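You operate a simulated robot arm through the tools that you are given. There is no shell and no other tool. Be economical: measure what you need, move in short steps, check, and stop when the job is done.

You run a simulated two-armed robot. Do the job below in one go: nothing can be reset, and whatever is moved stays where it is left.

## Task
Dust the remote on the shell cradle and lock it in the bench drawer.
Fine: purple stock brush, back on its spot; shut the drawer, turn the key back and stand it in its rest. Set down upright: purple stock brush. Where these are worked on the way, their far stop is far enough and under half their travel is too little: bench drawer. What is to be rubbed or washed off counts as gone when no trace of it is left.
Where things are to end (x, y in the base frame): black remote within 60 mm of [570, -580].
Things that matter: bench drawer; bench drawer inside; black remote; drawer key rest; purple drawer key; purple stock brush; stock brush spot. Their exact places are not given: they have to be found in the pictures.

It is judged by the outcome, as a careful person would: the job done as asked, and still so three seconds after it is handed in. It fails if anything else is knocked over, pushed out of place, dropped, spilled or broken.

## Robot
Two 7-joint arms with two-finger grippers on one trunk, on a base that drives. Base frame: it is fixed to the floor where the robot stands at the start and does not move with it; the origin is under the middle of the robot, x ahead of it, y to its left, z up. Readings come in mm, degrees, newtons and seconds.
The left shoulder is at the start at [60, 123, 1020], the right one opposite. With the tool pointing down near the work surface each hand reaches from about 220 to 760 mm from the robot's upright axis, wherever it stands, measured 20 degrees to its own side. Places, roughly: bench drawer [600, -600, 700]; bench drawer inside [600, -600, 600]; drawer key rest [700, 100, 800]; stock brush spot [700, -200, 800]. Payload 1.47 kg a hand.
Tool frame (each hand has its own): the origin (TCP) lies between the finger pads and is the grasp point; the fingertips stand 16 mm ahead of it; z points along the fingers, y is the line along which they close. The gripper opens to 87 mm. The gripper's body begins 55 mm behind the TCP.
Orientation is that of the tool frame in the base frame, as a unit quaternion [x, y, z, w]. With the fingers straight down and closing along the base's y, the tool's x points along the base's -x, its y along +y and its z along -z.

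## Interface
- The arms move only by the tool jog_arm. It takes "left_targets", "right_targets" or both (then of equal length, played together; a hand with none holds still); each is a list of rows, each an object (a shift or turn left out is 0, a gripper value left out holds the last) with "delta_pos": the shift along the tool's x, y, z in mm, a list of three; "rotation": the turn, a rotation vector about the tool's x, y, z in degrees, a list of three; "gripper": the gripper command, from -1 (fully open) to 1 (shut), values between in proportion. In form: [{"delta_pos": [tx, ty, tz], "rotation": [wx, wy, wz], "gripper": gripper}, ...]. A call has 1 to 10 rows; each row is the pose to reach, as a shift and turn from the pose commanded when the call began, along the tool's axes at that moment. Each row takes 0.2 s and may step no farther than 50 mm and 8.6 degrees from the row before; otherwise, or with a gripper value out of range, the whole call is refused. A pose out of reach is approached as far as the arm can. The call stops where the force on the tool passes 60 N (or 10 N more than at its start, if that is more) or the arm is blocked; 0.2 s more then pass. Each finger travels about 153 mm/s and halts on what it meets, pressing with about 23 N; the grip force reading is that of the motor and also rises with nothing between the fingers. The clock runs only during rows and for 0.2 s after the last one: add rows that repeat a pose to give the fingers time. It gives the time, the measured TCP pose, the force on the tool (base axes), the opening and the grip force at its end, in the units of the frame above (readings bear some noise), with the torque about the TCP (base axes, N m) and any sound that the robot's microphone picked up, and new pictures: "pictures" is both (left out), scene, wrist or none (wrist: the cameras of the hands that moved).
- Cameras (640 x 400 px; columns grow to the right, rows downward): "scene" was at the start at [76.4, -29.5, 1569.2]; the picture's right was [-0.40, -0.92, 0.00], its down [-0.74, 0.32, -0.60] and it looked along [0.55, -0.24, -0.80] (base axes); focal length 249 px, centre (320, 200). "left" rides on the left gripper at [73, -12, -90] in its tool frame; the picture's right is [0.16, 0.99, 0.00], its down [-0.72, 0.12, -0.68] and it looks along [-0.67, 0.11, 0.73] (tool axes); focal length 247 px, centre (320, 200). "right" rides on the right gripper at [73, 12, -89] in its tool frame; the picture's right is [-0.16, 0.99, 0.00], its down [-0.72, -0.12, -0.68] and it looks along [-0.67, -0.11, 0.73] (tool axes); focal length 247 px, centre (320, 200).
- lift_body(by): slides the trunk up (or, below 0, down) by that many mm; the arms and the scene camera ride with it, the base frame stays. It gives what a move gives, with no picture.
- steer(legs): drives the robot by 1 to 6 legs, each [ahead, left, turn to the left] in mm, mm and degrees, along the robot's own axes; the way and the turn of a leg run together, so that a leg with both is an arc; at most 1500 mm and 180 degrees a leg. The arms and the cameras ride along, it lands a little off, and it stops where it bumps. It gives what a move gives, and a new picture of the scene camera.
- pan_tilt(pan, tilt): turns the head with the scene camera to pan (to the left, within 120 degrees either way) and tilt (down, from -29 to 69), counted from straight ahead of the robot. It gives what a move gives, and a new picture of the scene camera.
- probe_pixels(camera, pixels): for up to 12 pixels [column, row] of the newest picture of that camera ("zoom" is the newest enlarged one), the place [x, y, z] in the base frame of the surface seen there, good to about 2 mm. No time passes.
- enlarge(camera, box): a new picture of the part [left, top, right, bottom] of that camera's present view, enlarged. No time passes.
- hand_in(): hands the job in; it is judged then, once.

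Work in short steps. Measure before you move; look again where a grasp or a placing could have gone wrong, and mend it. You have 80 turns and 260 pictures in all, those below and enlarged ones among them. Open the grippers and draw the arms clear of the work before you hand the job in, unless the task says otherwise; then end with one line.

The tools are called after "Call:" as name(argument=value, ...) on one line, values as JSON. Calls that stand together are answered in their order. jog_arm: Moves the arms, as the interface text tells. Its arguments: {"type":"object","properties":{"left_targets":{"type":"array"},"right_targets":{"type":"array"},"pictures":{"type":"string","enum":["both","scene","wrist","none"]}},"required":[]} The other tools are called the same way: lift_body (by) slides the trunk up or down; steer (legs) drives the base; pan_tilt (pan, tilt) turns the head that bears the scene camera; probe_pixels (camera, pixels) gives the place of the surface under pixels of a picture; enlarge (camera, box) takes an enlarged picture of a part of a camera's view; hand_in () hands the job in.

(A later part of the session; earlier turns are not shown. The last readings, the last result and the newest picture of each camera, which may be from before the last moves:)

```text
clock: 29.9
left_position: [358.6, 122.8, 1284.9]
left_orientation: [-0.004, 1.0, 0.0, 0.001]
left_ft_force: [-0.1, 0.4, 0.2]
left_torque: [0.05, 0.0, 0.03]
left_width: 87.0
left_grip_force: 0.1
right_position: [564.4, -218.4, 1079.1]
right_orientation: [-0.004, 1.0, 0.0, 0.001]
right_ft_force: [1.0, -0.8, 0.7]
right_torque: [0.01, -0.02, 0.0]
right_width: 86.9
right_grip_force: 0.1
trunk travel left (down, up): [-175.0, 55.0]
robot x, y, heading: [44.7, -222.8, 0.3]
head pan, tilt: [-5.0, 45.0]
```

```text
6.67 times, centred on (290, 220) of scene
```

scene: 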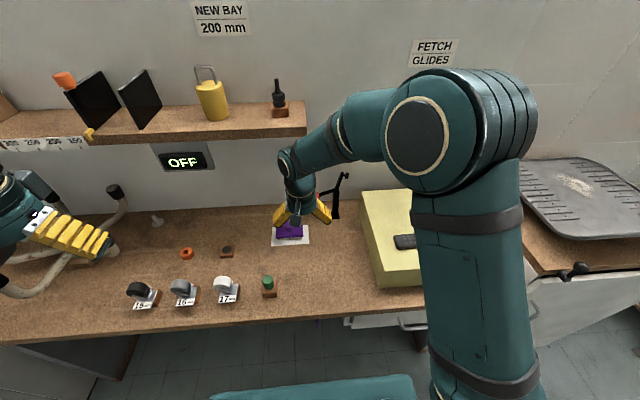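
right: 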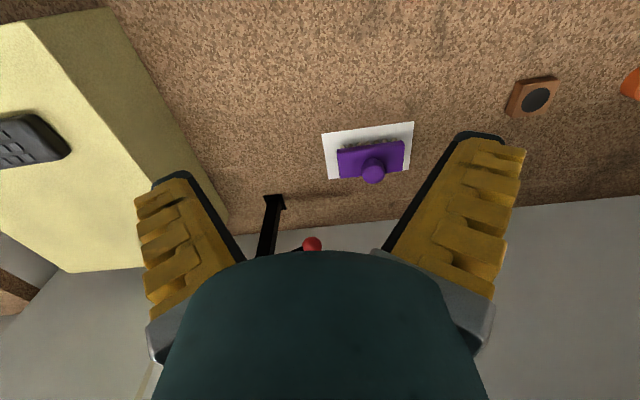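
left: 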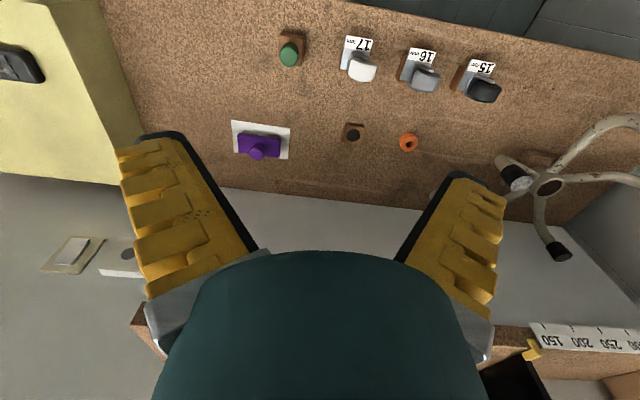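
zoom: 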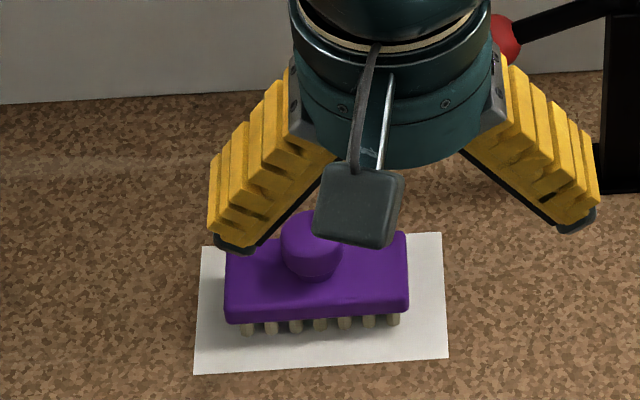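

The brush is back on its spot, upright. Next the key with the left hand: I first swing the right hand aside to the right and away.

Call:
jog_arm(right_targets=[{"delta_pos": [25, -40, -10]}, {"delta_pos": [50, -80, -20]}, {"delta_pos": [75, -120, -30]}, {"delta_pos": [100, -160, -40]}, {"delta_pos": [120, -200, -50]}, {"delta_pos": [140, -243, -50]}, {"delta_pos": [160, -286, -50]}, {"delta_pos": [170, -330, -50]}, {"delta_pos": [180, -370, -50]}, {"delta_pos": [180, -410, -50]}], pictures="none")

Call:
steer(legs=[[-320, 0, 0], [0, -180, 0]])

Call:
lift_body(by=-130)

Call:
pan_tilt(pan=5, tilt=35)

```text
clock: 32.0
left_position: [360.7, 122.1, 1286.1]
left_orientation: [-0.003, 1.0, 0.0, 0.0]
left_ft_force: [0.5, 1.0, -0.4]
left_torque: [-0.01, 0.01, 0.01]
left_width: 87.1
left_grip_force: 0.1
right_position: [385.4, -628.3, 1129.5]
right_orientation: [-0.004, 1.0, 0.0, 0.0]
right_ft_force: [0.1, -0.6, 0.0]
right_torque: [0.01, 0.01, 0.01]
right_width: 87.0
right_grip_force: 0.0
trunk travel left (down, up): [-175.0, 55.0]
robot x, y, heading: [47.3, -224.5, 0.4]
head pan, tilt: [-5.0, 45.0]
```

```text
clock: 36.1
left_position: [36.8, -64.4, 1285.8]
left_orientation: [-0.005, 1.0, 0.0, 0.0]
left_ft_force: [0.3, -0.7, -0.2]
left_torque: [0.0, -0.01, 0.01]
left_width: 87.2
left_grip_force: 0.1
right_position: [64.6, -814.7, 1130.4]
right_orientation: [-0.005, 1.0, 0.0, 0.0]
right_ft_force: [0.3, -0.1, 0.0]
right_torque: [-0.01, -0.02, -0.03]
right_width: 87.0
right_grip_force: 0.1
trunk travel left (down, up): [-175.0, 55.0]
robot x, y, heading: [-267.7, -411.1, 0.4]
head pan, tilt: [-5.0, 45.0]
```

scene: 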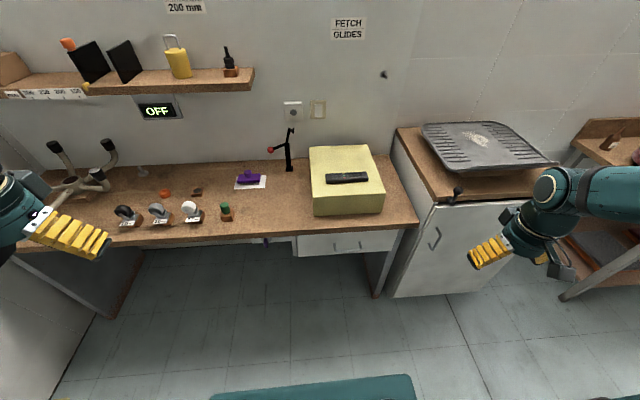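

```text
clock: 37.6
left_position: [37.5, -62.8, 1156.4]
left_orientation: [-0.005, 1.0, 0.0, 0.001]
left_ft_force: [-0.3, 0.4, 0.4]
left_torque: [0.02, -0.01, 0.0]
left_width: 87.2
left_grip_force: 0.0
right_position: [64.6, -814.3, 1001.0]
right_orientation: [-0.005, 1.0, -0.001, 0.001]
right_ft_force: [-0.4, 0.8, 0.1]
right_torque: [0.01, -0.04, -0.02]
right_width: 87.1
right_grip_force: 0.1
trunk travel left (down, up): [-45.0, 185.0]
robot x, y, heading: [-270.8, -407.7, 0.4]
head pan, tilt: [-5.0, 45.0]
```

```text
clock: 38.4
left_position: [38.6, -63.7, 1155.1]
left_orientation: [-0.006, 1.0, 0.0, 0.0]
left_ft_force: [-0.5, -0.2, 0.2]
left_torque: [-0.01, -0.04, -0.03]
left_width: 87.1
left_grip_force: 0.1
right_position: [64.1, -815.4, 1000.2]
right_orientation: [-0.005, 1.0, 0.0, 0.0]
right_ft_force: [0.2, 0.1, -0.4]
right_torque: [-0.02, 0.0, 0.0]
right_width: 86.7
right_grip_force: 0.1
trunk travel left (down, up): [-45.0, 185.0]
robot x, y, heading: [-269.7, -406.5, 0.5]
head pan, tilt: [5.0, 35.0]
```

scene: 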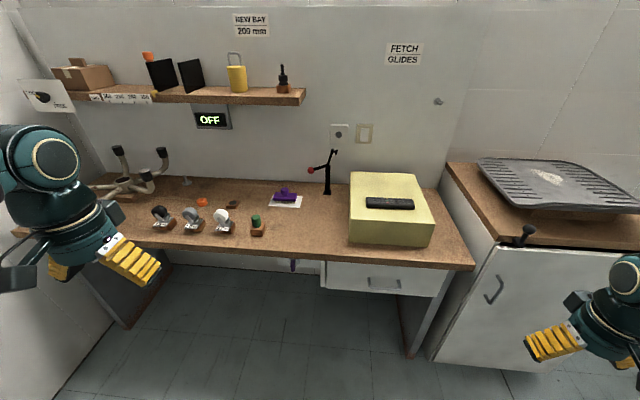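

I zoom in on the key and lock from this straight-on view.

Call:
enlarge(camera="scene", box=[270, 245, 350, 295])

Call:
probe_pixels(camera="zoom", pixels=[[186, 150], [186, 180], [186, 210], [186, 125], [192, 120], [165, 120], [210, 140], [230, 120], [420, 200], [500, 200], [180, 170], [192, 170]])

Call:
enlarge(camera="scene", box=[320, 250, 460, 330])

Call:
probe_pixels(camera="scene", pixels=[[370, 281], [398, 282], [384, 287], [370, 287], [398, 288], [384, 280], [345, 280], [384, 265], [330, 275], [437, 285]])

```text
8.00 times, centred on (310, 270) of scene
```

zoom: 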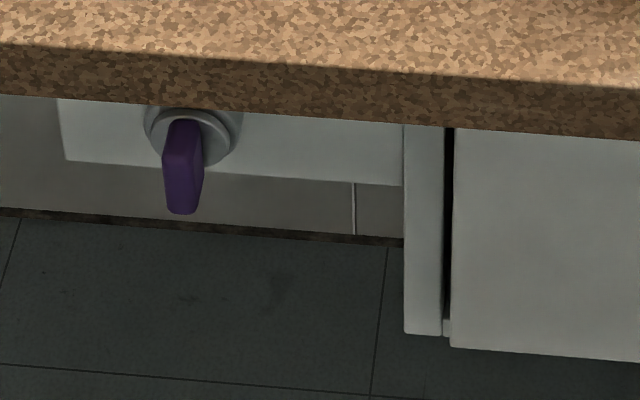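

```text
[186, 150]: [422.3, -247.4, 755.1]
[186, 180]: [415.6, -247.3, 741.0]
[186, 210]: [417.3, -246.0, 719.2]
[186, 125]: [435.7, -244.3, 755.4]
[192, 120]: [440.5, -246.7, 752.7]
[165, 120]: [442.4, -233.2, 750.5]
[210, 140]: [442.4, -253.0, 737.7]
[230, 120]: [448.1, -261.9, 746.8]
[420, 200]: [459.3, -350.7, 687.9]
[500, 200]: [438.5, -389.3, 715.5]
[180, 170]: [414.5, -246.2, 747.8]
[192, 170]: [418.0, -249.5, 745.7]
```

```text
4.57 times, centred on (390, 290) of scene
```

zoom: 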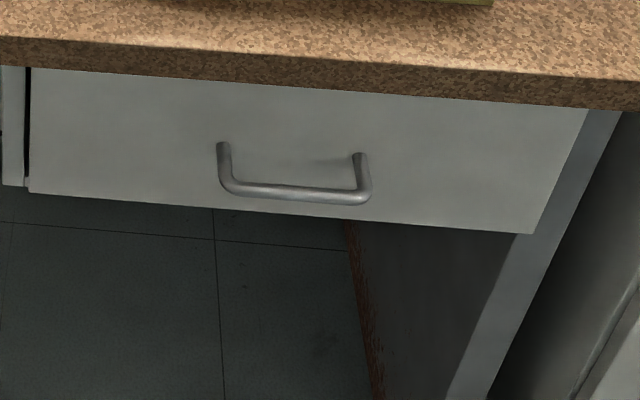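

```text
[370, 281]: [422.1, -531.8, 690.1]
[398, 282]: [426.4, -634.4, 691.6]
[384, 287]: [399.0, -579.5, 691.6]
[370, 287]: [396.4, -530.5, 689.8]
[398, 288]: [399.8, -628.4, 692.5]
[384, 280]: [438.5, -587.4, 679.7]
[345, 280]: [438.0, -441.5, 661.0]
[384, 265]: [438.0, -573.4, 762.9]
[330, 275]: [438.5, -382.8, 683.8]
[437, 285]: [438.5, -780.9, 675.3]
```

Key bow: x 414–440, y −247, z 719–755 (vertical), lock axis at z≈737. I rotate the left hand to point forward while moving it towards the key.

Call:
jog_arm(left_targets=[{"delta_pos": [-13, -9, 20], "rotation": [0, -8.5, 0]}, {"delta_pos": [-26, -18, 40], "rotation": [0, -17, 0]}, {"delta_pos": [-39, -27, 60], "rotation": [0, -25.5, 0]}, {"delta_pos": [-52, -36, 80], "rotation": [0, -34, 0]}, {"delta_pos": [-65, -45, 100], "rotation": [0, -42.5, 0]}, {"delta_pos": [-78, -54, 120], "rotation": [0, -51, 0]}, {"delta_pos": [-91, -63, 140], "rotation": [0, -59.5, 0]}, {"delta_pos": [-104, -72, 160], "rotation": [0, -68, 0]}, {"delta_pos": [-117, -81, 180], "rotation": [0, -76.5, 0]}, {"delta_pos": [-130, -90, 200], "rotation": [0, -85, 0]}], pictures="scene")

```text
clock: 40.6
left_position: [219.0, -132.3, 938.4]
left_orientation: [-0.002, 0.738, 0.002, 0.675]
left_ft_force: [0.5, 0.1, -0.2]
left_torque: [0.03, -0.04, 0.0]
left_width: 86.8
left_grip_force: 0.1
left hand out of reach, approached as far as the arm can: row 5, 6, 7, 8, 9, 10
right_position: [64.8, -814.6, 999.6]
right_orientation: [-0.005, 1.0, -0.001, 0.001]
right_ft_force: [1.3, 0.5, -0.1]
right_torque: [0.02, 0.05, 0.01]
right_width: 87.0
right_grip_force: 0.1
trunk travel left (down, up): [-45.0, 185.0]
robot x, y, heading: [-268.0, -410.6, 0.6]
head pan, tilt: [5.0, 35.0]
```

scene: 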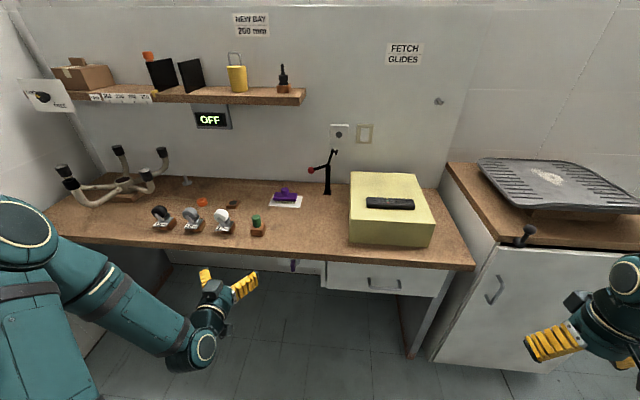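

The hand points nearly forward at (219,−132,938). I move on to the pre-grasp pose (340,−247,737) and level the tool.

Call:
jog_arm(left_targets=[{"delta_pos": [31, -19, 23], "rotation": [0, -1, 0]}, {"delta_pos": [63, -38, 46], "rotation": [0, -2, 0]}, {"delta_pos": [95, -57, 69], "rotation": [0, -3, 0]}, {"delta_pos": [126, -77, 92], "rotation": [0, -4, 0]}, {"delta_pos": [158, -96, 115], "rotation": [0, -5, 0]}, {"delta_pos": [189, -115, 138], "rotation": [0, -5, 0]}, {"delta_pos": [189, -115, 138], "rotation": [0, -5, 0]}])

```text
clock: 42.2
left_position: [347.5, -241.9, 731.8]
left_orientation: [-0.003, 0.707, 0.003, 0.707]
left_ft_force: [0.0, -0.1, 0.4]
left_torque: [-0.03, 0.03, 0.0]
left_width: 86.9
left_grip_force: 0.1
right_position: [65.8, -815.0, 1000.3]
right_orientation: [-0.005, 1.0, 0.0, 0.001]
right_ft_force: [0.2, -0.3, -0.8]
right_torque: [-0.01, 0.02, -0.03]
right_width: 87.1
right_grip_force: 0.0
trunk travel left (down, up): [-45.0, 185.0]
robot x, y, heading: [-273.8, -411.7, 0.5]
head pan, tilt: [5.0, 35.0]
```

scene: 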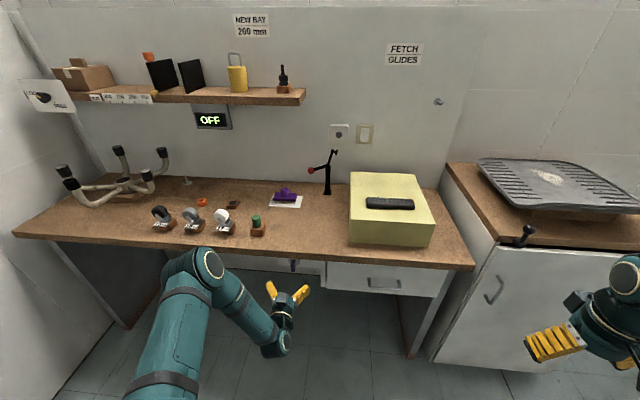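
left: 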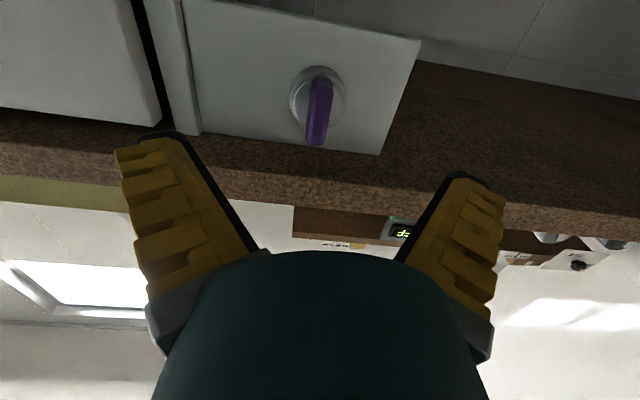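

The wrist view shows the key at (318,110). I enlarge to check for marks and probe its exact position.

Call:
enlarge(camera="left", box=[240, 40, 400, 160])

Call:
probe_pixels(camera="left", pixels=[[318, 85], [318, 100], [315, 120], [314, 138], [309, 100], [330, 100], [295, 85], [343, 90], [317, 70], [350, 150], [300, 200], [290, 150]])

```text
3.33 times, centred on (320, 100) of left
```

zoom: 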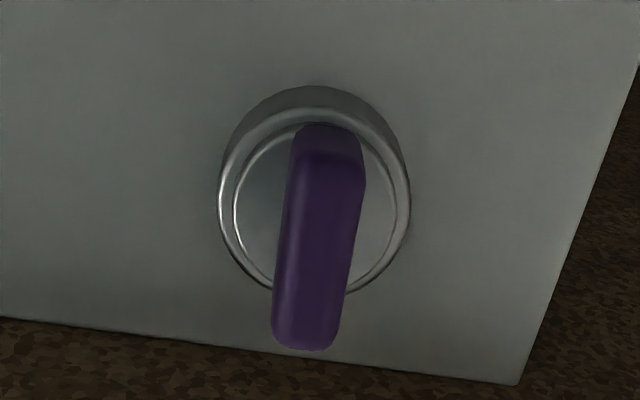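

```text
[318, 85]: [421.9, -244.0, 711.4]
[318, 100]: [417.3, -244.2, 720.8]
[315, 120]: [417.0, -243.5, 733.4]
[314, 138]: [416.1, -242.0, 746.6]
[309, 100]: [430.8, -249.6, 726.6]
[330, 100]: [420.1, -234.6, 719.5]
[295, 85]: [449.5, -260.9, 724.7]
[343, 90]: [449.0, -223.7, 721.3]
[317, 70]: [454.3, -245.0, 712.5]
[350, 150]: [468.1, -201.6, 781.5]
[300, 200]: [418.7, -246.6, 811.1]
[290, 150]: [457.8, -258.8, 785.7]
```

Key bow centre (≈428, −244, 733). I advance 70 mm with open fingers straddling the bow and close.

Call:
jog_arm(left_targets=[{"delta_pos": [-2, -2.5, 35]}, {"delta_pos": [-2, -2.5, 71]}, {"delta_pos": [-2, -2.5, 71], "gripper": 0.5}, {"delta_pos": [-2, -2.5, 71], "gripper": 1}, {"delta_pos": [-2, -2.5, 71], "gripper": 1}, {"delta_pos": [-2, -2.5, 71], "gripper": 1}])

```text
clock: 43.6
left_position: [415.2, -247.2, 736.0]
left_orientation: [-0.004, 0.707, 0.004, 0.707]
left_ft_force: [-6.2, 6.6, 1.3]
left_torque: [0.06, -0.01, 0.12]
left_width: 9.6
left_grip_force: 23.5
right_position: [63.7, -812.9, 1001.0]
right_orientation: [-0.006, 1.0, 0.0, 0.001]
right_ft_force: [-0.2, -0.2, 0.7]
right_torque: [0.02, 0.03, -0.02]
right_width: 86.7
right_grip_force: 0.0
trunk travel left (down, up): [-45.0, 185.0]
robot x, y, heading: [-272.1, -410.0, 0.6]
head pan, tilt: [5.0, 35.0]
```

scene: 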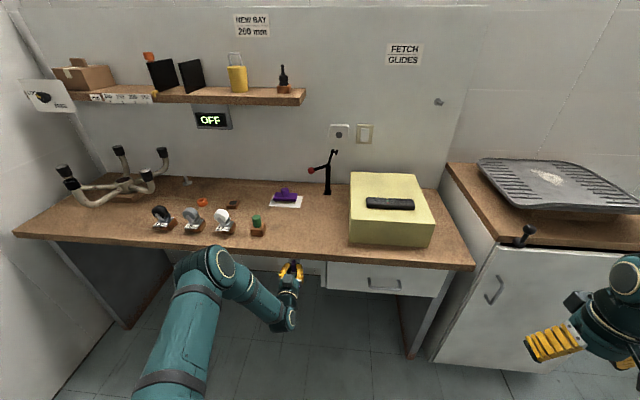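
left: 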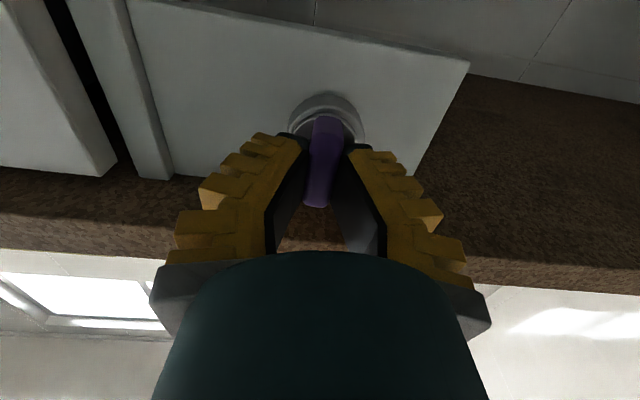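

Key gripped (9.6 mm). I try a clockwise turn (positive about the tool z) of 24° and watch the torque.

Call:
jog_arm(left_targets=[{"rotation": [0, 0, 8]}, {"rotation": [0, 0, 16]}, {"rotation": [0, 0, 24]}, {"rotation": [0, 0, 24]}], pictures="wrist")

```text
clock: 44.6
left_position: [414.8, -245.3, 735.6]
left_orientation: [0.143, 0.692, 0.151, 0.691]
left_ft_force: [-5.9, 4.0, 2.0]
left_torque: [-0.09, 0.03, 0.07]
left_width: 10.5
left_grip_force: 23.1
right_position: [64.7, -814.0, 998.9]
right_orientation: [-0.005, 1.0, 0.001, 0.001]
right_ft_force: [0.7, -0.4, 0.6]
right_torque: [0.0, -0.01, -0.01]
right_width: 86.9
right_grip_force: 0.1
trunk travel left (down, up): [-45.0, 185.0]
robot x, y, heading: [-274.8, -408.1, 0.4]
head pan, tilt: [5.0, 35.0]
```

left: 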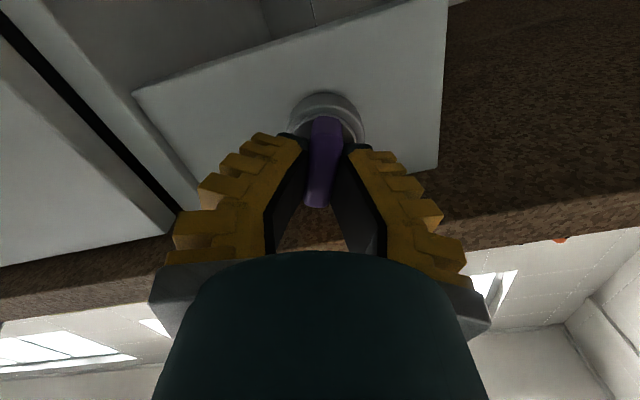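

It turns easily with the hand. I continue to 90° total.

Call:
jog_arm(left_targets=[{"rotation": [0, 0, 8]}, {"rotation": [0, 0, 16]}, {"rotation": [0, 0, 24]}, {"rotation": [0, 0, 32]}, {"rotation": [0, 0, 40]}, {"rotation": [0, 0, 48]}, {"rotation": [0, 0, 56]}, {"rotation": [0, 0, 64]}, {"rotation": [0, 0, 67]}, {"rotation": [0, 0, 67]}], pictures="wrist")

```text
clock: 46.8
left_position: [417.0, -244.6, 734.9]
left_orientation: [0.502, 0.498, 0.507, 0.493]
left_ft_force: [-4.0, -0.1, -1.5]
left_torque: [-0.04, 0.04, 0.12]
left_width: 9.5
left_grip_force: 23.4
right_position: [64.9, -814.9, 1000.5]
right_orientation: [-0.004, 1.0, 0.0, 0.001]
right_ft_force: [-0.1, -0.4, -0.8]
right_torque: [0.0, -0.02, 0.0]
right_width: 87.0
right_grip_force: 0.1
trunk travel left (down, up): [-45.0, 185.0]
robot x, y, heading: [-272.3, -408.0, 0.4]
head pan, tilt: [5.0, 35.0]
```

left: 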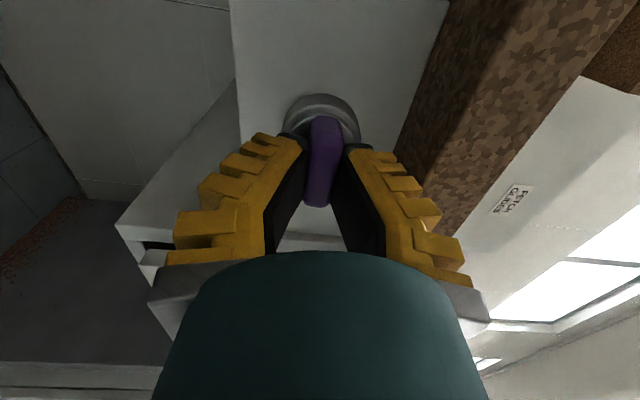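

The key has turned 91° without resistance. I try 8° more to feel for a stop.

Call:
jog_arm(left_targets=[{"rotation": [0, 0, 4]}, {"rotation": [0, 0, 8]}, {"rotation": [0, 0, 8]}], pictures="wrist")

```text
clock: 47.6
left_position: [416.4, -243.3, 735.7]
left_orientation: [0.536, 0.462, 0.541, 0.456]
left_ft_force: [-2.4, 0.2, -0.1]
left_torque: [0.0, 0.0, 0.1]
left_width: 8.4
left_grip_force: 23.0
right_position: [65.0, -816.5, 1000.0]
right_orientation: [-0.006, 1.0, 0.0, 0.002]
right_ft_force: [-0.7, 0.0, -0.6]
right_torque: [-0.02, 0.01, 0.01]
right_width: 86.8
right_grip_force: 0.0
trunk travel left (down, up): [-45.0, 185.0]
robot x, y, heading: [-274.6, -413.3, 0.6]
head pan, tilt: [5.0, 35.0]
```

left: 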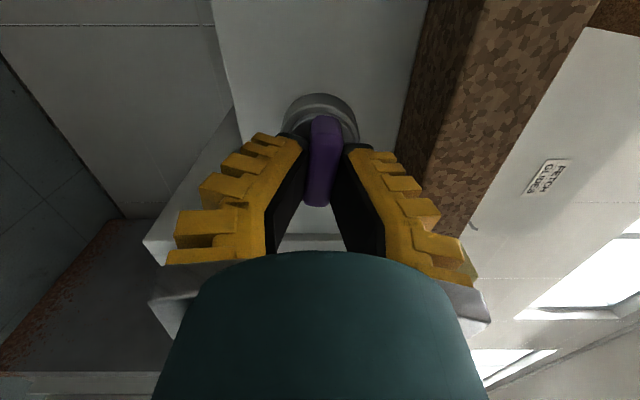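

Still free with no torque; I go a further 24° to find the stop.

Call:
jog_arm(left_targets=[{"rotation": [0, 0, 8]}, {"rotation": [0, 0, 16]}, {"rotation": [0, 0, 24]}, {"rotation": [0, 0, 24]}], pictures="wrist")

```text
clock: 48.6
left_position: [415.7, -245.5, 734.9]
left_orientation: [0.62, 0.341, 0.624, 0.333]
left_ft_force: [-4.3, 1.5, -2.6]
left_torque: [-0.01, -0.03, 0.07]
left_width: 9.0
left_grip_force: 23.2
right_position: [65.9, -814.4, 1000.1]
right_orientation: [-0.004, 1.0, -0.001, 0.001]
right_ft_force: [-0.6, 0.1, -0.4]
right_torque: [-0.03, 0.05, -0.06]
right_width: 86.9
right_grip_force: 0.0
trunk travel left (down, up): [-45.0, 185.0]
robot x, y, heading: [-270.1, -413.0, 0.3]
head pan, tilt: [5.0, 35.0]
```

left: 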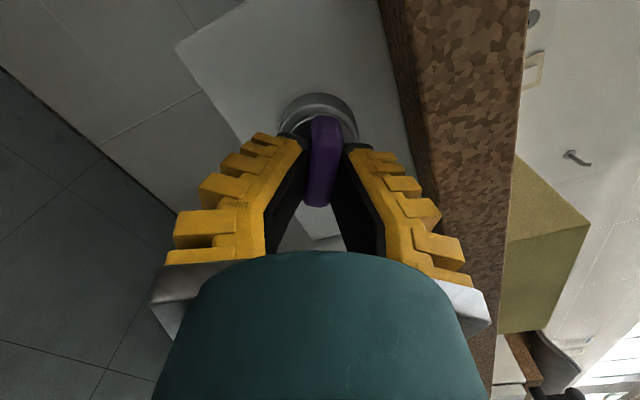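

Free even at 123°, so there is no nearby stop. I turn back to a quarter turn (90°), open the fingers only a little (the bench is close above) and withdraw.

Call:
jog_arm(left_targets=[{"rotation": [0, 0, -8.5]}, {"rotation": [0, 0, -17]}, {"rotation": [0, 0, -25]}, {"rotation": [0, 0, -33]}, {"rotation": [0, 0, -33]}, {"rotation": [0, 0, -33], "gripper": 0.4}, {"rotation": [0, 0, -33], "gripper": 0.4}], pictures="wrist")

Call:
jog_arm(left_targets=[{"delta_pos": [0, 0, -30]}, {"delta_pos": [0, 0, -70]}, {"delta_pos": [0, 0, -110]}, {"delta_pos": [0, 0, -110]}])

```text
clock: 50.2
left_position: [416.1, -244.4, 733.7]
left_orientation: [0.497, 0.502, 0.503, 0.498]
left_ft_force: [0.0, 0.5, -0.6]
left_torque: [0.01, -0.02, 0.0]
left_width: 32.3
left_grip_force: 4.3
right_position: [64.0, -813.9, 1000.6]
right_orientation: [-0.005, 1.0, 0.0, 0.0]
right_ft_force: [0.5, 0.2, -0.1]
right_torque: [-0.02, 0.01, 0.0]
right_width: 87.0
right_grip_force: 0.1
trunk travel left (down, up): [-45.0, 185.0]
robot x, y, heading: [-272.7, -408.0, 0.6]
head pan, tilt: [5.0, 35.0]
```

left: 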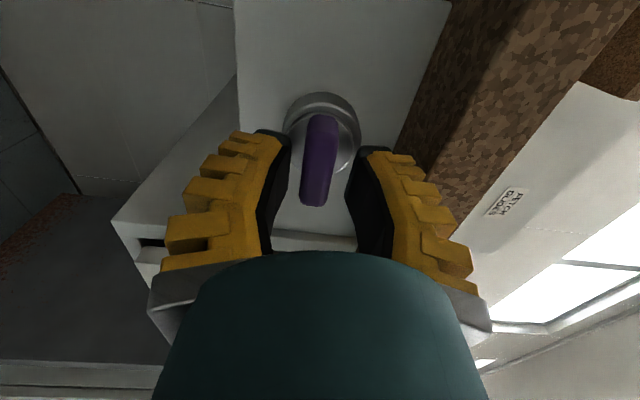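

```text
clock: 51.2
left_position: [306.5, -241.7, 734.2]
left_orientation: [0.497, 0.503, 0.502, 0.498]
left_ft_force: [0.5, 0.2, -0.3]
left_torque: [-0.03, -0.02, -0.03]
left_width: 32.3
left_grip_force: 4.9
right_position: [65.6, -814.7, 1001.3]
right_orientation: [-0.006, 1.0, 0.0, 0.001]
right_ft_force: [-0.5, 0.7, 0.1]
right_torque: [-0.02, 0.0, 0.0]
right_width: 87.4
right_grip_force: 0.0
trunk travel left (down, up): [-45.0, 185.0]
robot x, y, heading: [-275.5, -408.5, 0.3]
head pan, tilt: [5.0, 35.0]
```

scene: 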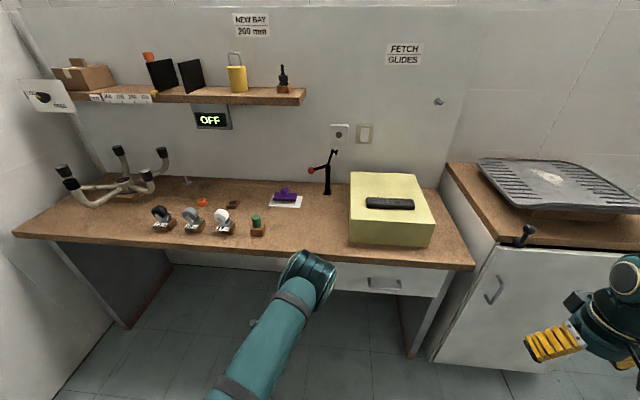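
left: 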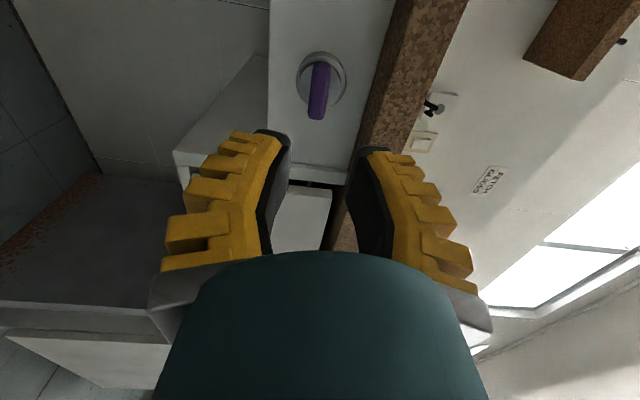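

The key now lies horizontal. I roll the left hand back and shift it left, while swinging the right hand to point forward towards the drawer handle.

Call:
jog_arm(left_targets=[{"delta_pos": [20, 0, -3], "rotation": [0, 0, -8.5]}, {"delta_pos": [40, 0, -6], "rotation": [0, 0, -17]}, {"delta_pos": [60, 0, -9], "rotation": [0, 0, -25.5]}, {"delta_pos": [80, 0, -12], "rotation": [0, 0, -34]}, {"delta_pos": [100, 0, -15], "rotation": [0, 0, -42.5]}, {"delta_pos": [120, 0, -18], "rotation": [0, 0, -51]}, {"delta_pos": [140, 0, -21], "rotation": [0, 0, -59.5]}, {"delta_pos": [160, 0, -24], "rotation": [0, 0, -68]}, {"delta_pos": [180, 0, -27], "rotation": [0, 0, -76.5]}, {"delta_pos": [200, 0, -30], "rotation": [0, 0, -85]}], right_targets=[{"delta_pos": [-8.5, 20, 15], "rotation": [0, -8.5, 0]}, {"delta_pos": [-17, 40, 30], "rotation": [0, -17, 0]}, {"delta_pos": [-25.5, 60, 45], "rotation": [0, -25.5, 0]}, {"delta_pos": [-34, 80, 60], "rotation": [0, -34, 0]}, {"delta_pos": [-42.5, 100, 75], "rotation": [0, -42.5, 0]}, {"delta_pos": [-51, 120, 90], "rotation": [0, -51, 0]}, {"delta_pos": [-59.5, 140, 105], "rotation": [0, -59.5, 0]}, {"delta_pos": [-68, 160, 120], "rotation": [0, -68, 0]}, {"delta_pos": [-76.5, 180, 135], "rotation": [0, -76.5, 0]}, {"delta_pos": [-85, 195, 150], "rotation": [0, -85, 0]}], pictures="scene")

```text
clock: 53.4
left_position: [276.0, -45.1, 732.6]
left_orientation: [0.026, 0.706, 0.033, 0.706]
left_ft_force: [0.8, -0.4, 0.5]
left_torque: [0.01, 0.01, 0.01]
left_width: 32.4
left_grip_force: 4.5
right_position: [167.9, -626.6, 831.9]
right_orientation: [-0.004, 0.736, 0.004, 0.677]
right_ft_force: [0.2, -0.6, -0.4]
right_torque: [0.02, 0.02, -0.02]
right_width: 86.9
right_grip_force: 0.0
right hand out of reach, approached as far as the arm can: row 4, 5, 6, 7, 8, 9, 10
trunk travel left (down, up): [-45.0, 185.0]
robot x, y, heading: [-270.5, -411.3, 0.6]
head pan, tilt: [5.0, 35.0]
```

scene: 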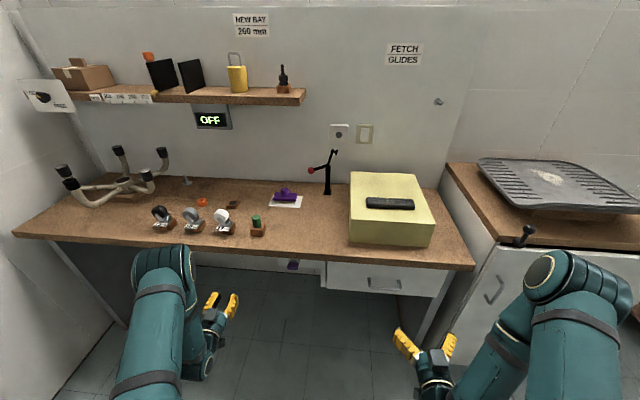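

I roll the right hand −85° about its axis so the fingers close vertically and approach to about (310,−580,720).

Call:
jog_arm(right_targets=[{"delta_pos": [10, 5, 15], "rotation": [0, 0, -8.5]}, {"delta_pos": [20, 10, 30], "rotation": [0, 0, -17]}, {"delta_pos": [30, 15, 45], "rotation": [0, 0, -25.5]}, {"delta_pos": [40, 20, 60], "rotation": [0, 0, -34]}, {"delta_pos": [50, 25, 75], "rotation": [0, 0, -42.5]}, {"delta_pos": [60, 30, 90], "rotation": [0, 0, -51]}, {"delta_pos": [70, 35, 105], "rotation": [0, 0, -59.5]}, {"delta_pos": [80, 40, 120], "rotation": [0, 0, -68]}, {"delta_pos": [90, 44, 135], "rotation": [0, 0, -76.5]}, {"delta_pos": [99, 47, 151], "rotation": [0, 0, -85]}], pictures="both")

```text
clock: 55.6
left_position: [275.2, -46.1, 732.2]
left_orientation: [0.028, 0.706, 0.034, 0.706]
left_ft_force: [-0.5, -0.8, 0.7]
left_torque: [-0.02, 0.0, 0.01]
left_width: 32.1
left_grip_force: 4.0
right_position: [304.8, -574.7, 719.4]
right_orientation: [-0.501, 0.54, -0.456, 0.499]
right_ft_force: [0.1, 0.3, 0.5]
right_torque: [0.01, 0.02, 0.02]
right_width: 87.0
right_grip_force: 0.1
trunk travel left (down, up): [-45.0, 185.0]
robot x, y, heading: [-271.5, -411.7, 0.3]
head pan, tilt: [5.0, 35.0]
```

scene: 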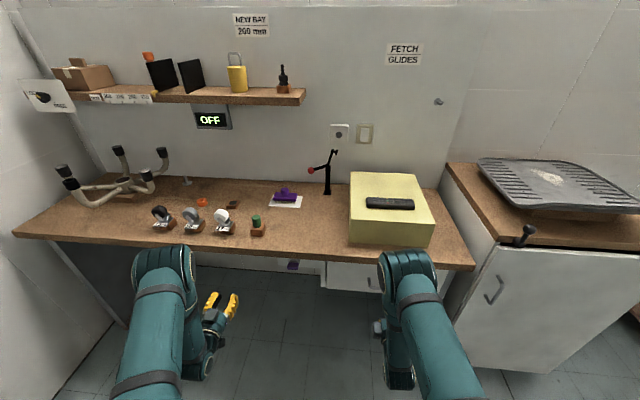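
right: 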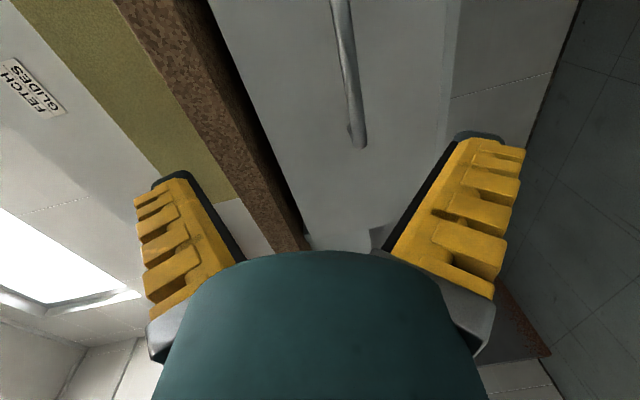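

I probe the handle bar in the wrist view.

Call:
probe_pixels(camera="right", pixels=[[340, 20], [347, 60], [353, 100], [357, 135], [345, 60], [350, 60], [351, 100], [357, 100], [359, 145], [300, 100]])

```text
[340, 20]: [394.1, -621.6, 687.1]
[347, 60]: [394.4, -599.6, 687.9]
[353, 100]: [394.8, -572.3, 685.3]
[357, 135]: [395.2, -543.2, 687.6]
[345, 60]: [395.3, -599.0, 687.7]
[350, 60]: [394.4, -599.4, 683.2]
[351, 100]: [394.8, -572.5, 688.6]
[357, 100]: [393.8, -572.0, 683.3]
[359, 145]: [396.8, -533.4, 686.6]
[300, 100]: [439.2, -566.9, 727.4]
```

Bar centre ≈ (400, −580, 686). I align, advance and close on it.

Call:
jog_arm(right_targets=[{"delta_pos": [8, 24, 20], "rotation": [5, 0, -5]}, {"delta_pos": [8, 24, 60], "rotation": [5, 0, -5]}, {"delta_pos": [8, 24, 99], "rotation": [5, 0, -5]}, {"delta_pos": [8, 24, 99], "rotation": [5, 0, -5]}], pictures="wrist")

```text
clock: 56.6
left_position: [275.9, -44.9, 732.6]
left_orientation: [0.027, 0.706, 0.034, 0.706]
left_ft_force: [-0.3, 0.2, -0.4]
left_torque: [0.02, 0.02, 0.04]
left_width: 32.2
left_grip_force: 4.5
right_position: [408.3, -579.4, 686.6]
right_orientation: [0.501, -0.499, 0.498, -0.501]
right_ft_force: [-0.1, 0.2, 0.2]
right_torque: [-0.03, -0.02, -0.02]
right_width: 87.0
right_grip_force: 0.1
trunk travel left (down, up): [-45.0, 185.0]
robot x, y, heading: [-267.2, -413.0, 0.4]
head pan, tilt: [5.0, 35.0]
```

right: 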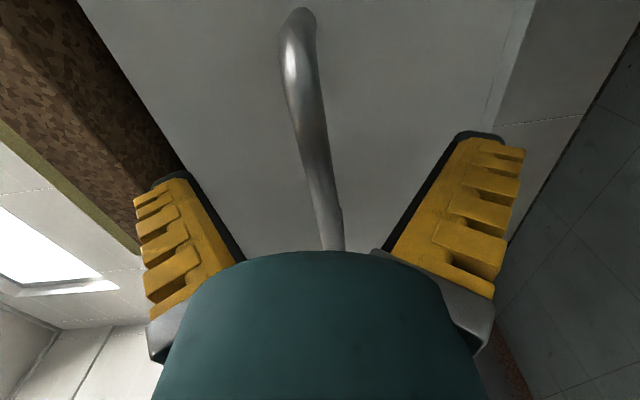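

Aligned around the bar. I close and pull 30 mm to test whether it is unlocked.

Call:
jog_arm(right_targets=[{"delta_pos": [0, 0, -4], "gripper": 1}, {"delta_pos": [0, 0, -4], "gripper": 1}, {"delta_pos": [0, 0, -4], "gripper": 1}, {"delta_pos": [0, 0, -15], "gripper": 1}, {"delta_pos": [0, 0, -30], "gripper": 1}, {"delta_pos": [0, 0, -30], "gripper": 1}], pictures="both")

```text
clock: 58.0
left_position: [274.6, -46.7, 733.2]
left_orientation: [0.027, 0.706, 0.034, 0.707]
left_ft_force: [0.8, 0.1, 0.0]
left_torque: [-0.02, 0.01, -0.03]
left_width: 32.4
left_grip_force: 4.3
right_position: [375.3, -578.1, 687.5]
right_orientation: [-0.501, 0.498, -0.499, 0.502]
right_ft_force: [0.4, -0.4, -0.3]
right_torque: [0.03, 0.06, 0.03]
right_width: 0.2
right_grip_force: 27.9
trunk travel left (down, up): [-45.0, 185.0]
robot x, y, heading: [-271.4, -410.9, 0.5]
head pan, tilt: [5.0, 35.0]
```

scene: 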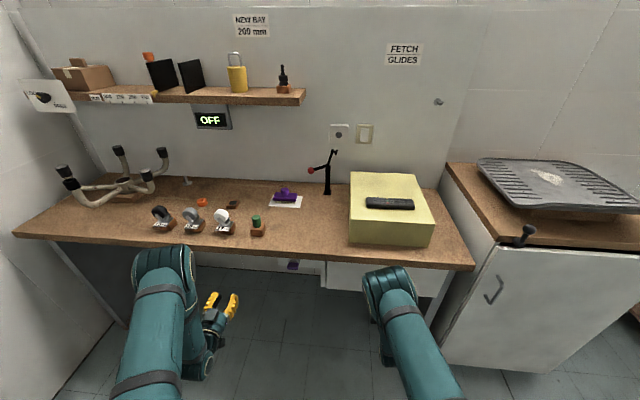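
right: 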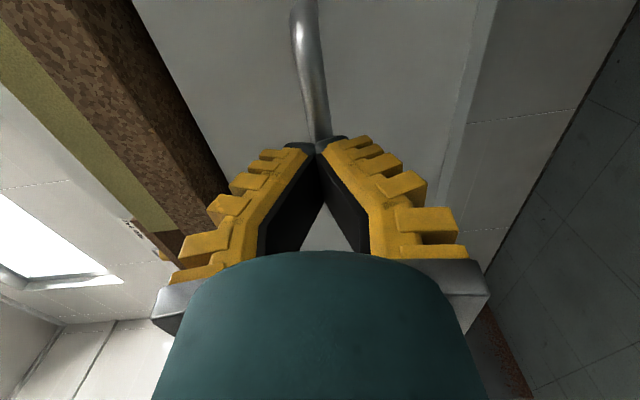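

The fingers slipped off the bar (width 0.2). I re-grip deeper and read the force with a gentle 6 mm pull to tell whether it is locked.

Call:
jog_arm(right_targets=[{"delta_pos": [0, 0, 0], "gripper": 0}, {"delta_pos": [0, 0, 0], "gripper": 0}, {"delta_pos": [0, 0, 33], "gripper": 0}, {"delta_pos": [0, 0, 33], "gripper": 1}, {"delta_pos": [0, 0, 33], "gripper": 1}, {"delta_pos": [0, 0, 33], "gripper": 1}, {"delta_pos": [0, 0, 29], "gripper": 1}, {"delta_pos": [0, 0, 27], "gripper": 1}], pictures="both")

```text
clock: 59.8
left_position: [277.6, -45.0, 731.6]
left_orientation: [0.028, 0.708, 0.033, 0.705]
left_ft_force: [0.2, 0.2, 0.3]
left_torque: [-0.02, -0.01, 0.02]
left_width: 32.4
left_grip_force: 4.4
right_position: [404.0, -575.9, 685.3]
right_orientation: [0.503, -0.498, 0.498, -0.502]
right_ft_force: [37.1, 5.9, -22.3]
right_torque: [-0.06, -0.18, 0.04]
right_width: 6.0
right_grip_force: 29.5
trunk travel left (down, up): [-45.0, 185.0]
robot x, y, heading: [-271.7, -409.5, 0.6]
head pan, tilt: [5.0, 35.0]
```

scene: 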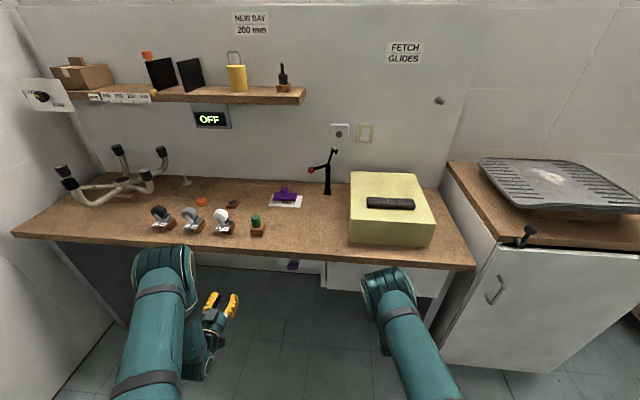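
right: 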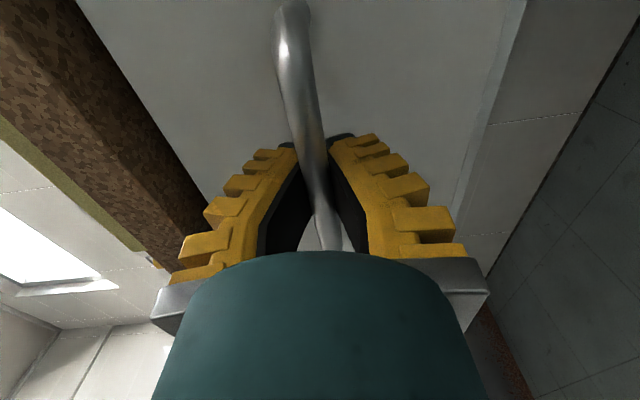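

The pull shows 37 N against a fixed drawer: it's still locked. I'll relax the right hand but keep it on the handle, and regrip the key with the left hand to find the right angle.

Call:
jog_arm(right_targets=[{"delta_pos": [0, 0, 2]}, {"delta_pos": [0, 0, 4]}, {"delta_pos": [0, 0, 4]}, {"delta_pos": [0, 0, 4]}, {"delta_pos": [0, 0, 4]}, {"delta_pos": [0, 0, 4]}, {"delta_pos": [0, 0, 4]}, {"delta_pos": [0, 0, 4]}, {"delta_pos": [0, 0, 4]}, {"delta_pos": [0, 0, 4]}], left_targets=[{"delta_pos": [-2, -20, 4], "rotation": [0, 0, 8.5], "gripper": 0.3}, {"delta_pos": [-4, -40, 8], "rotation": [0, 0, 17], "gripper": 0.3}, {"delta_pos": [-6, -60, 12], "rotation": [0, 0, 25.5], "gripper": 0.3}, {"delta_pos": [-8, -80, 16], "rotation": [0, 0, 34], "gripper": 0.3}, {"delta_pos": [-10, -100, 20], "rotation": [0, 0, 42.5], "gripper": 0.3}, {"delta_pos": [-12, -120, 24], "rotation": [0, 0, 51], "gripper": 0.3}, {"delta_pos": [-14, -140, 28], "rotation": [0, 0, 59.5], "gripper": 0.3}, {"delta_pos": [-16, -160, 32], "rotation": [0, 0, 68], "gripper": 0.3}, {"delta_pos": [-18, -180, 36], "rotation": [0, 0, 76.5], "gripper": 0.3}, {"delta_pos": [-19, -198.5, 38], "rotation": [0, 0, 85], "gripper": 0.3}], pictures="both")

```text
clock: 62.0
left_position: [315.7, -245.2, 735.6]
left_orientation: [0.498, 0.502, 0.503, 0.497]
left_ft_force: [0.3, 0.7, -0.1]
left_torque: [0.0, 0.01, -0.03]
left_width: 36.8
left_grip_force: 4.6
right_position: [406.9, -577.5, 686.3]
right_orientation: [0.503, -0.499, 0.497, -0.501]
right_ft_force: [21.7, 16.2, -21.6]
right_torque: [0.14, -0.16, 0.17]
right_width: 6.0
right_grip_force: 29.7
trunk travel left (down, up): [-45.0, 185.0]
robot x, y, heading: [-269.3, -409.6, 0.4]
head pan, tilt: [5.0, 35.0]
```

scene: 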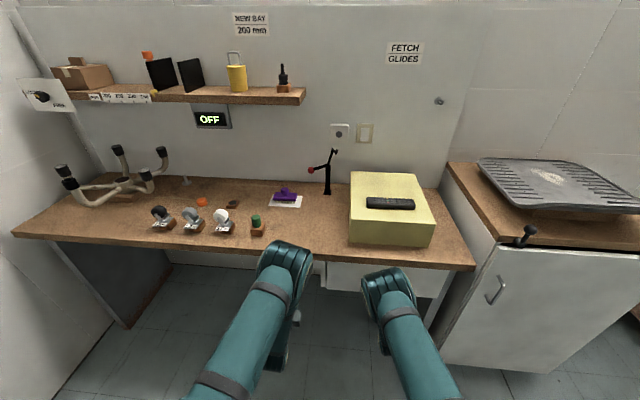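
right: 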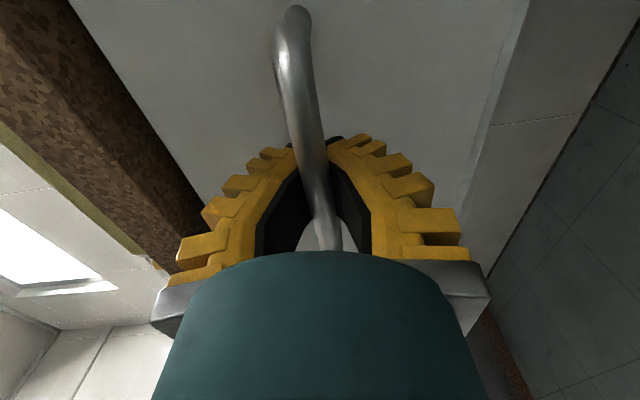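
left: 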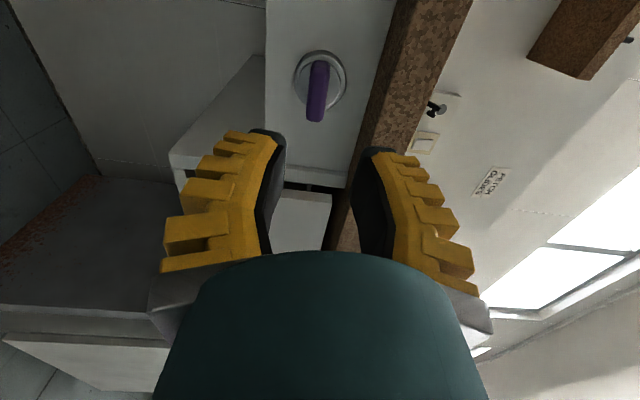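

Left hand is aligned with the key again. I advance, grip and continue clockwise.

Call:
jog_arm(left_targets=[{"delta_pos": [0, 0, 35]}, {"delta_pos": [0, 0, 70]}, {"delta_pos": [0, 0, 100]}, {"delta_pos": [0, 0, 100], "gripper": 1}, {"delta_pos": [0, 0, 100], "gripper": 1}, {"delta_pos": [0, 0, 100], "rotation": [0, 0, 8.5], "gripper": 1}, {"delta_pos": [0, 0, 100], "rotation": [0, 0, 17], "gripper": 1}, {"delta_pos": [0, 0, 100], "rotation": [0, 0, 25.5], "gripper": 1}, {"delta_pos": [0, 0, 100], "rotation": [0, 0, 34], "gripper": 1}], pictures="none")

Call:
jog_arm(left_targets=[{"rotation": [0, 0, 8.5]}, {"rotation": [0, 0, 17]}, {"rotation": [0, 0, 25.5]}, {"rotation": [0, 0, 34]}, {"rotation": [0, 0, 42.5]}, {"rotation": [0, 0, 51]}], pictures="both")

```text
clock: 64.0
left_position: [415.1, -244.2, 734.8]
left_orientation: [0.624, 0.335, 0.625, 0.328]
left_ft_force: [-13.5, 1.5, -1.2]
left_torque: [-0.13, -0.01, 0.04]
left_width: 14.4
left_grip_force: 22.7
right_position: [405.4, -578.9, 684.9]
right_orientation: [0.503, -0.499, 0.498, -0.5]
right_ft_force: [13.2, 8.3, -25.7]
right_torque: [0.08, -0.19, 0.05]
right_width: 6.2
right_grip_force: 29.2
trunk travel left (down, up): [-45.0, 185.0]
robot x, y, heading: [-271.0, -408.8, 0.5]
head pan, tilt: [5.0, 35.0]
```

```text
clock: 65.4
left_position: [414.3, -237.9, 735.6]
left_orientation: [0.706, 0.038, 0.707, 0.022]
left_ft_force: [2.8, -3.2, 11.1]
left_torque: [-0.1, -0.41, -0.04]
left_width: 6.7
left_grip_force: 22.8
right_position: [403.6, -587.3, 685.6]
right_orientation: [0.498, -0.502, 0.502, -0.497]
right_ft_force: [3.0, -1.9, -5.1]
right_torque: [0.04, -0.04, 0.01]
right_width: 0.0
right_grip_force: 28.9
trunk travel left (down, up): [-45.0, 185.0]
robot x, y, heading: [-270.0, -411.3, 0.9]
head pan, tilt: [5.0, 35.0]
```

scene: 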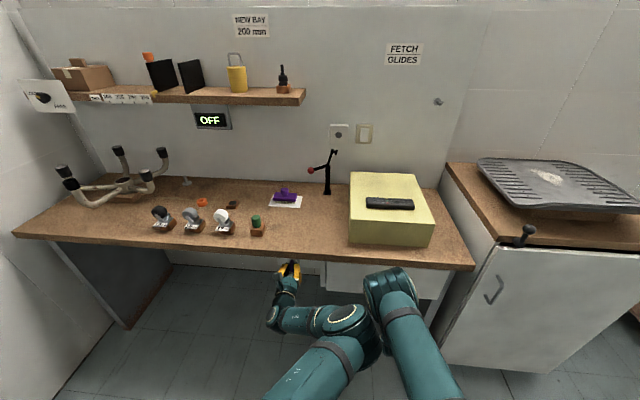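
left: 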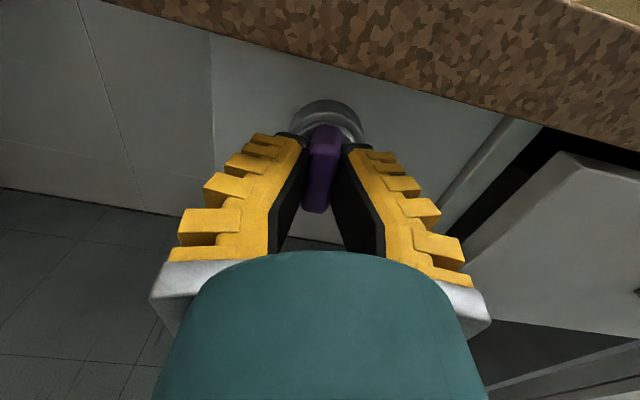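

The key has followed to ~175°; the right hand slipped off meanwhile. I regrip the handle and test-pull.

Call:
jog_arm(right_targets=[{"gripper": 0.2}, {"gripper": 0.2}, {"delta_pos": [0, 0, 8], "gripper": 0.2}, {"delta_pos": [0, 0, 8], "gripper": 1}, {"delta_pos": [0, 0, 8], "gripper": 1}, {"delta_pos": [0, 0, 8], "gripper": 1}, {"delta_pos": [0, 0, 4], "gripper": 1}, {"delta_pos": [0, 0, 0], "gripper": 1}], pictures="wrist")

```text
clock: 67.2
left_position: [414.6, -240.0, 733.6]
left_orientation: [0.708, 0.037, 0.705, 0.025]
left_ft_force: [1.0, -0.4, 2.2]
left_torque: [-0.02, -0.05, -0.02]
left_width: 7.3
left_grip_force: 23.5
right_position: [403.5, -590.7, 685.5]
right_orientation: [-0.497, 0.503, -0.502, 0.498]
right_ft_force: [4.5, 4.3, -7.1]
right_torque: [0.05, -0.06, 0.03]
right_width: 0.0
right_grip_force: 22.9
trunk travel left (down, up): [-45.0, 185.0]
robot x, y, heading: [-268.3, -412.0, 0.6]
head pan, tilt: [5.0, 35.0]
```

right: 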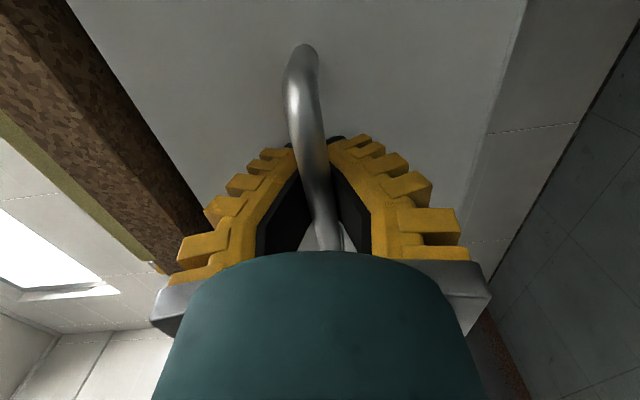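

The fingers have closed with the bar hooked behind the tips (width 0). I pull 15 mm more.

Call:
jog_arm(right_targets=[{"delta_pos": [0, 0, -5]}, {"delta_pos": [0, 0, -10]}, {"delta_pos": [0, 0, -15]}, {"delta_pos": [0, 0, -15]}], pictures="wrist")

```text
clock: 68.2
left_position: [414.3, -241.4, 735.3]
left_orientation: [0.707, 0.035, 0.706, 0.027]
left_ft_force: [1.6, -0.6, -3.6]
left_torque: [-0.02, 0.22, -0.02]
left_width: 7.2
left_grip_force: 23.4
right_position: [387.6, -600.5, 685.1]
right_orientation: [0.495, -0.506, 0.508, -0.491]
right_ft_force: [1.2, -0.7, 4.9]
right_torque: [-0.06, 0.04, -0.02]
right_width: 0.0
right_grip_force: 29.0
trunk travel left (down, up): [-45.0, 185.0]
robot x, y, heading: [-268.8, -410.3, 0.4]
head pan, tilt: [5.0, 35.0]
```

right: 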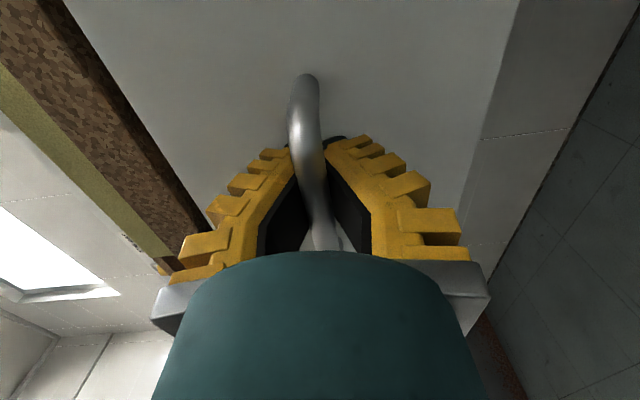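

The hand moved back with low force and the bar stayed between the fingers. I check whether the drawer front moved.

Call:
probe_pixels(camera="right", pixels=[[400, 60], [250, 60], [310, 130], [450, 30], [310, 110]])

Call:
pan_tilt(pan=-10, tilt=45)

```text
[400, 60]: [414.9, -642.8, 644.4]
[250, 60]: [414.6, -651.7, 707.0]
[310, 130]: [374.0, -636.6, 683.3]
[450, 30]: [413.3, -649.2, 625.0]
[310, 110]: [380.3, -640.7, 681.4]
```

```text
clock: 68.9
left_position: [414.0, -240.0, 734.6]
left_orientation: [0.707, 0.036, 0.706, 0.025]
left_ft_force: [1.7, 0.0, -0.3]
left_torque: [0.02, -0.01, -0.04]
left_width: 6.7
left_grip_force: 22.8
right_position: [389.6, -600.0, 684.8]
right_orientation: [0.495, -0.505, 0.507, -0.493]
right_ft_force: [-1.0, -1.8, 1.8]
right_torque: [0.03, 0.01, 0.0]
right_width: 0.0
right_grip_force: 27.9
trunk travel left (down, up): [-45.0, 185.0]
robot x, y, heading: [-269.1, -408.8, 0.5]
head pan, tilt: [-10.0, 45.0]
```

scene: 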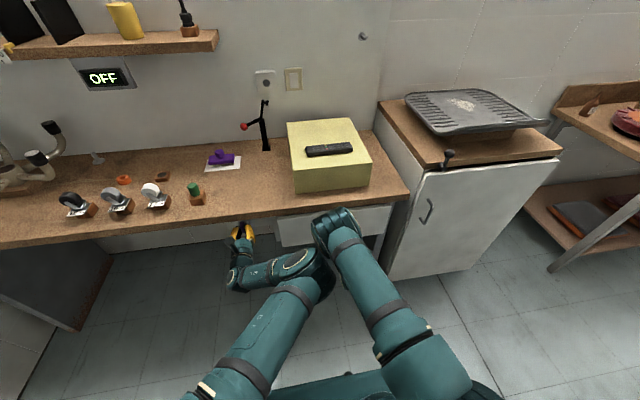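

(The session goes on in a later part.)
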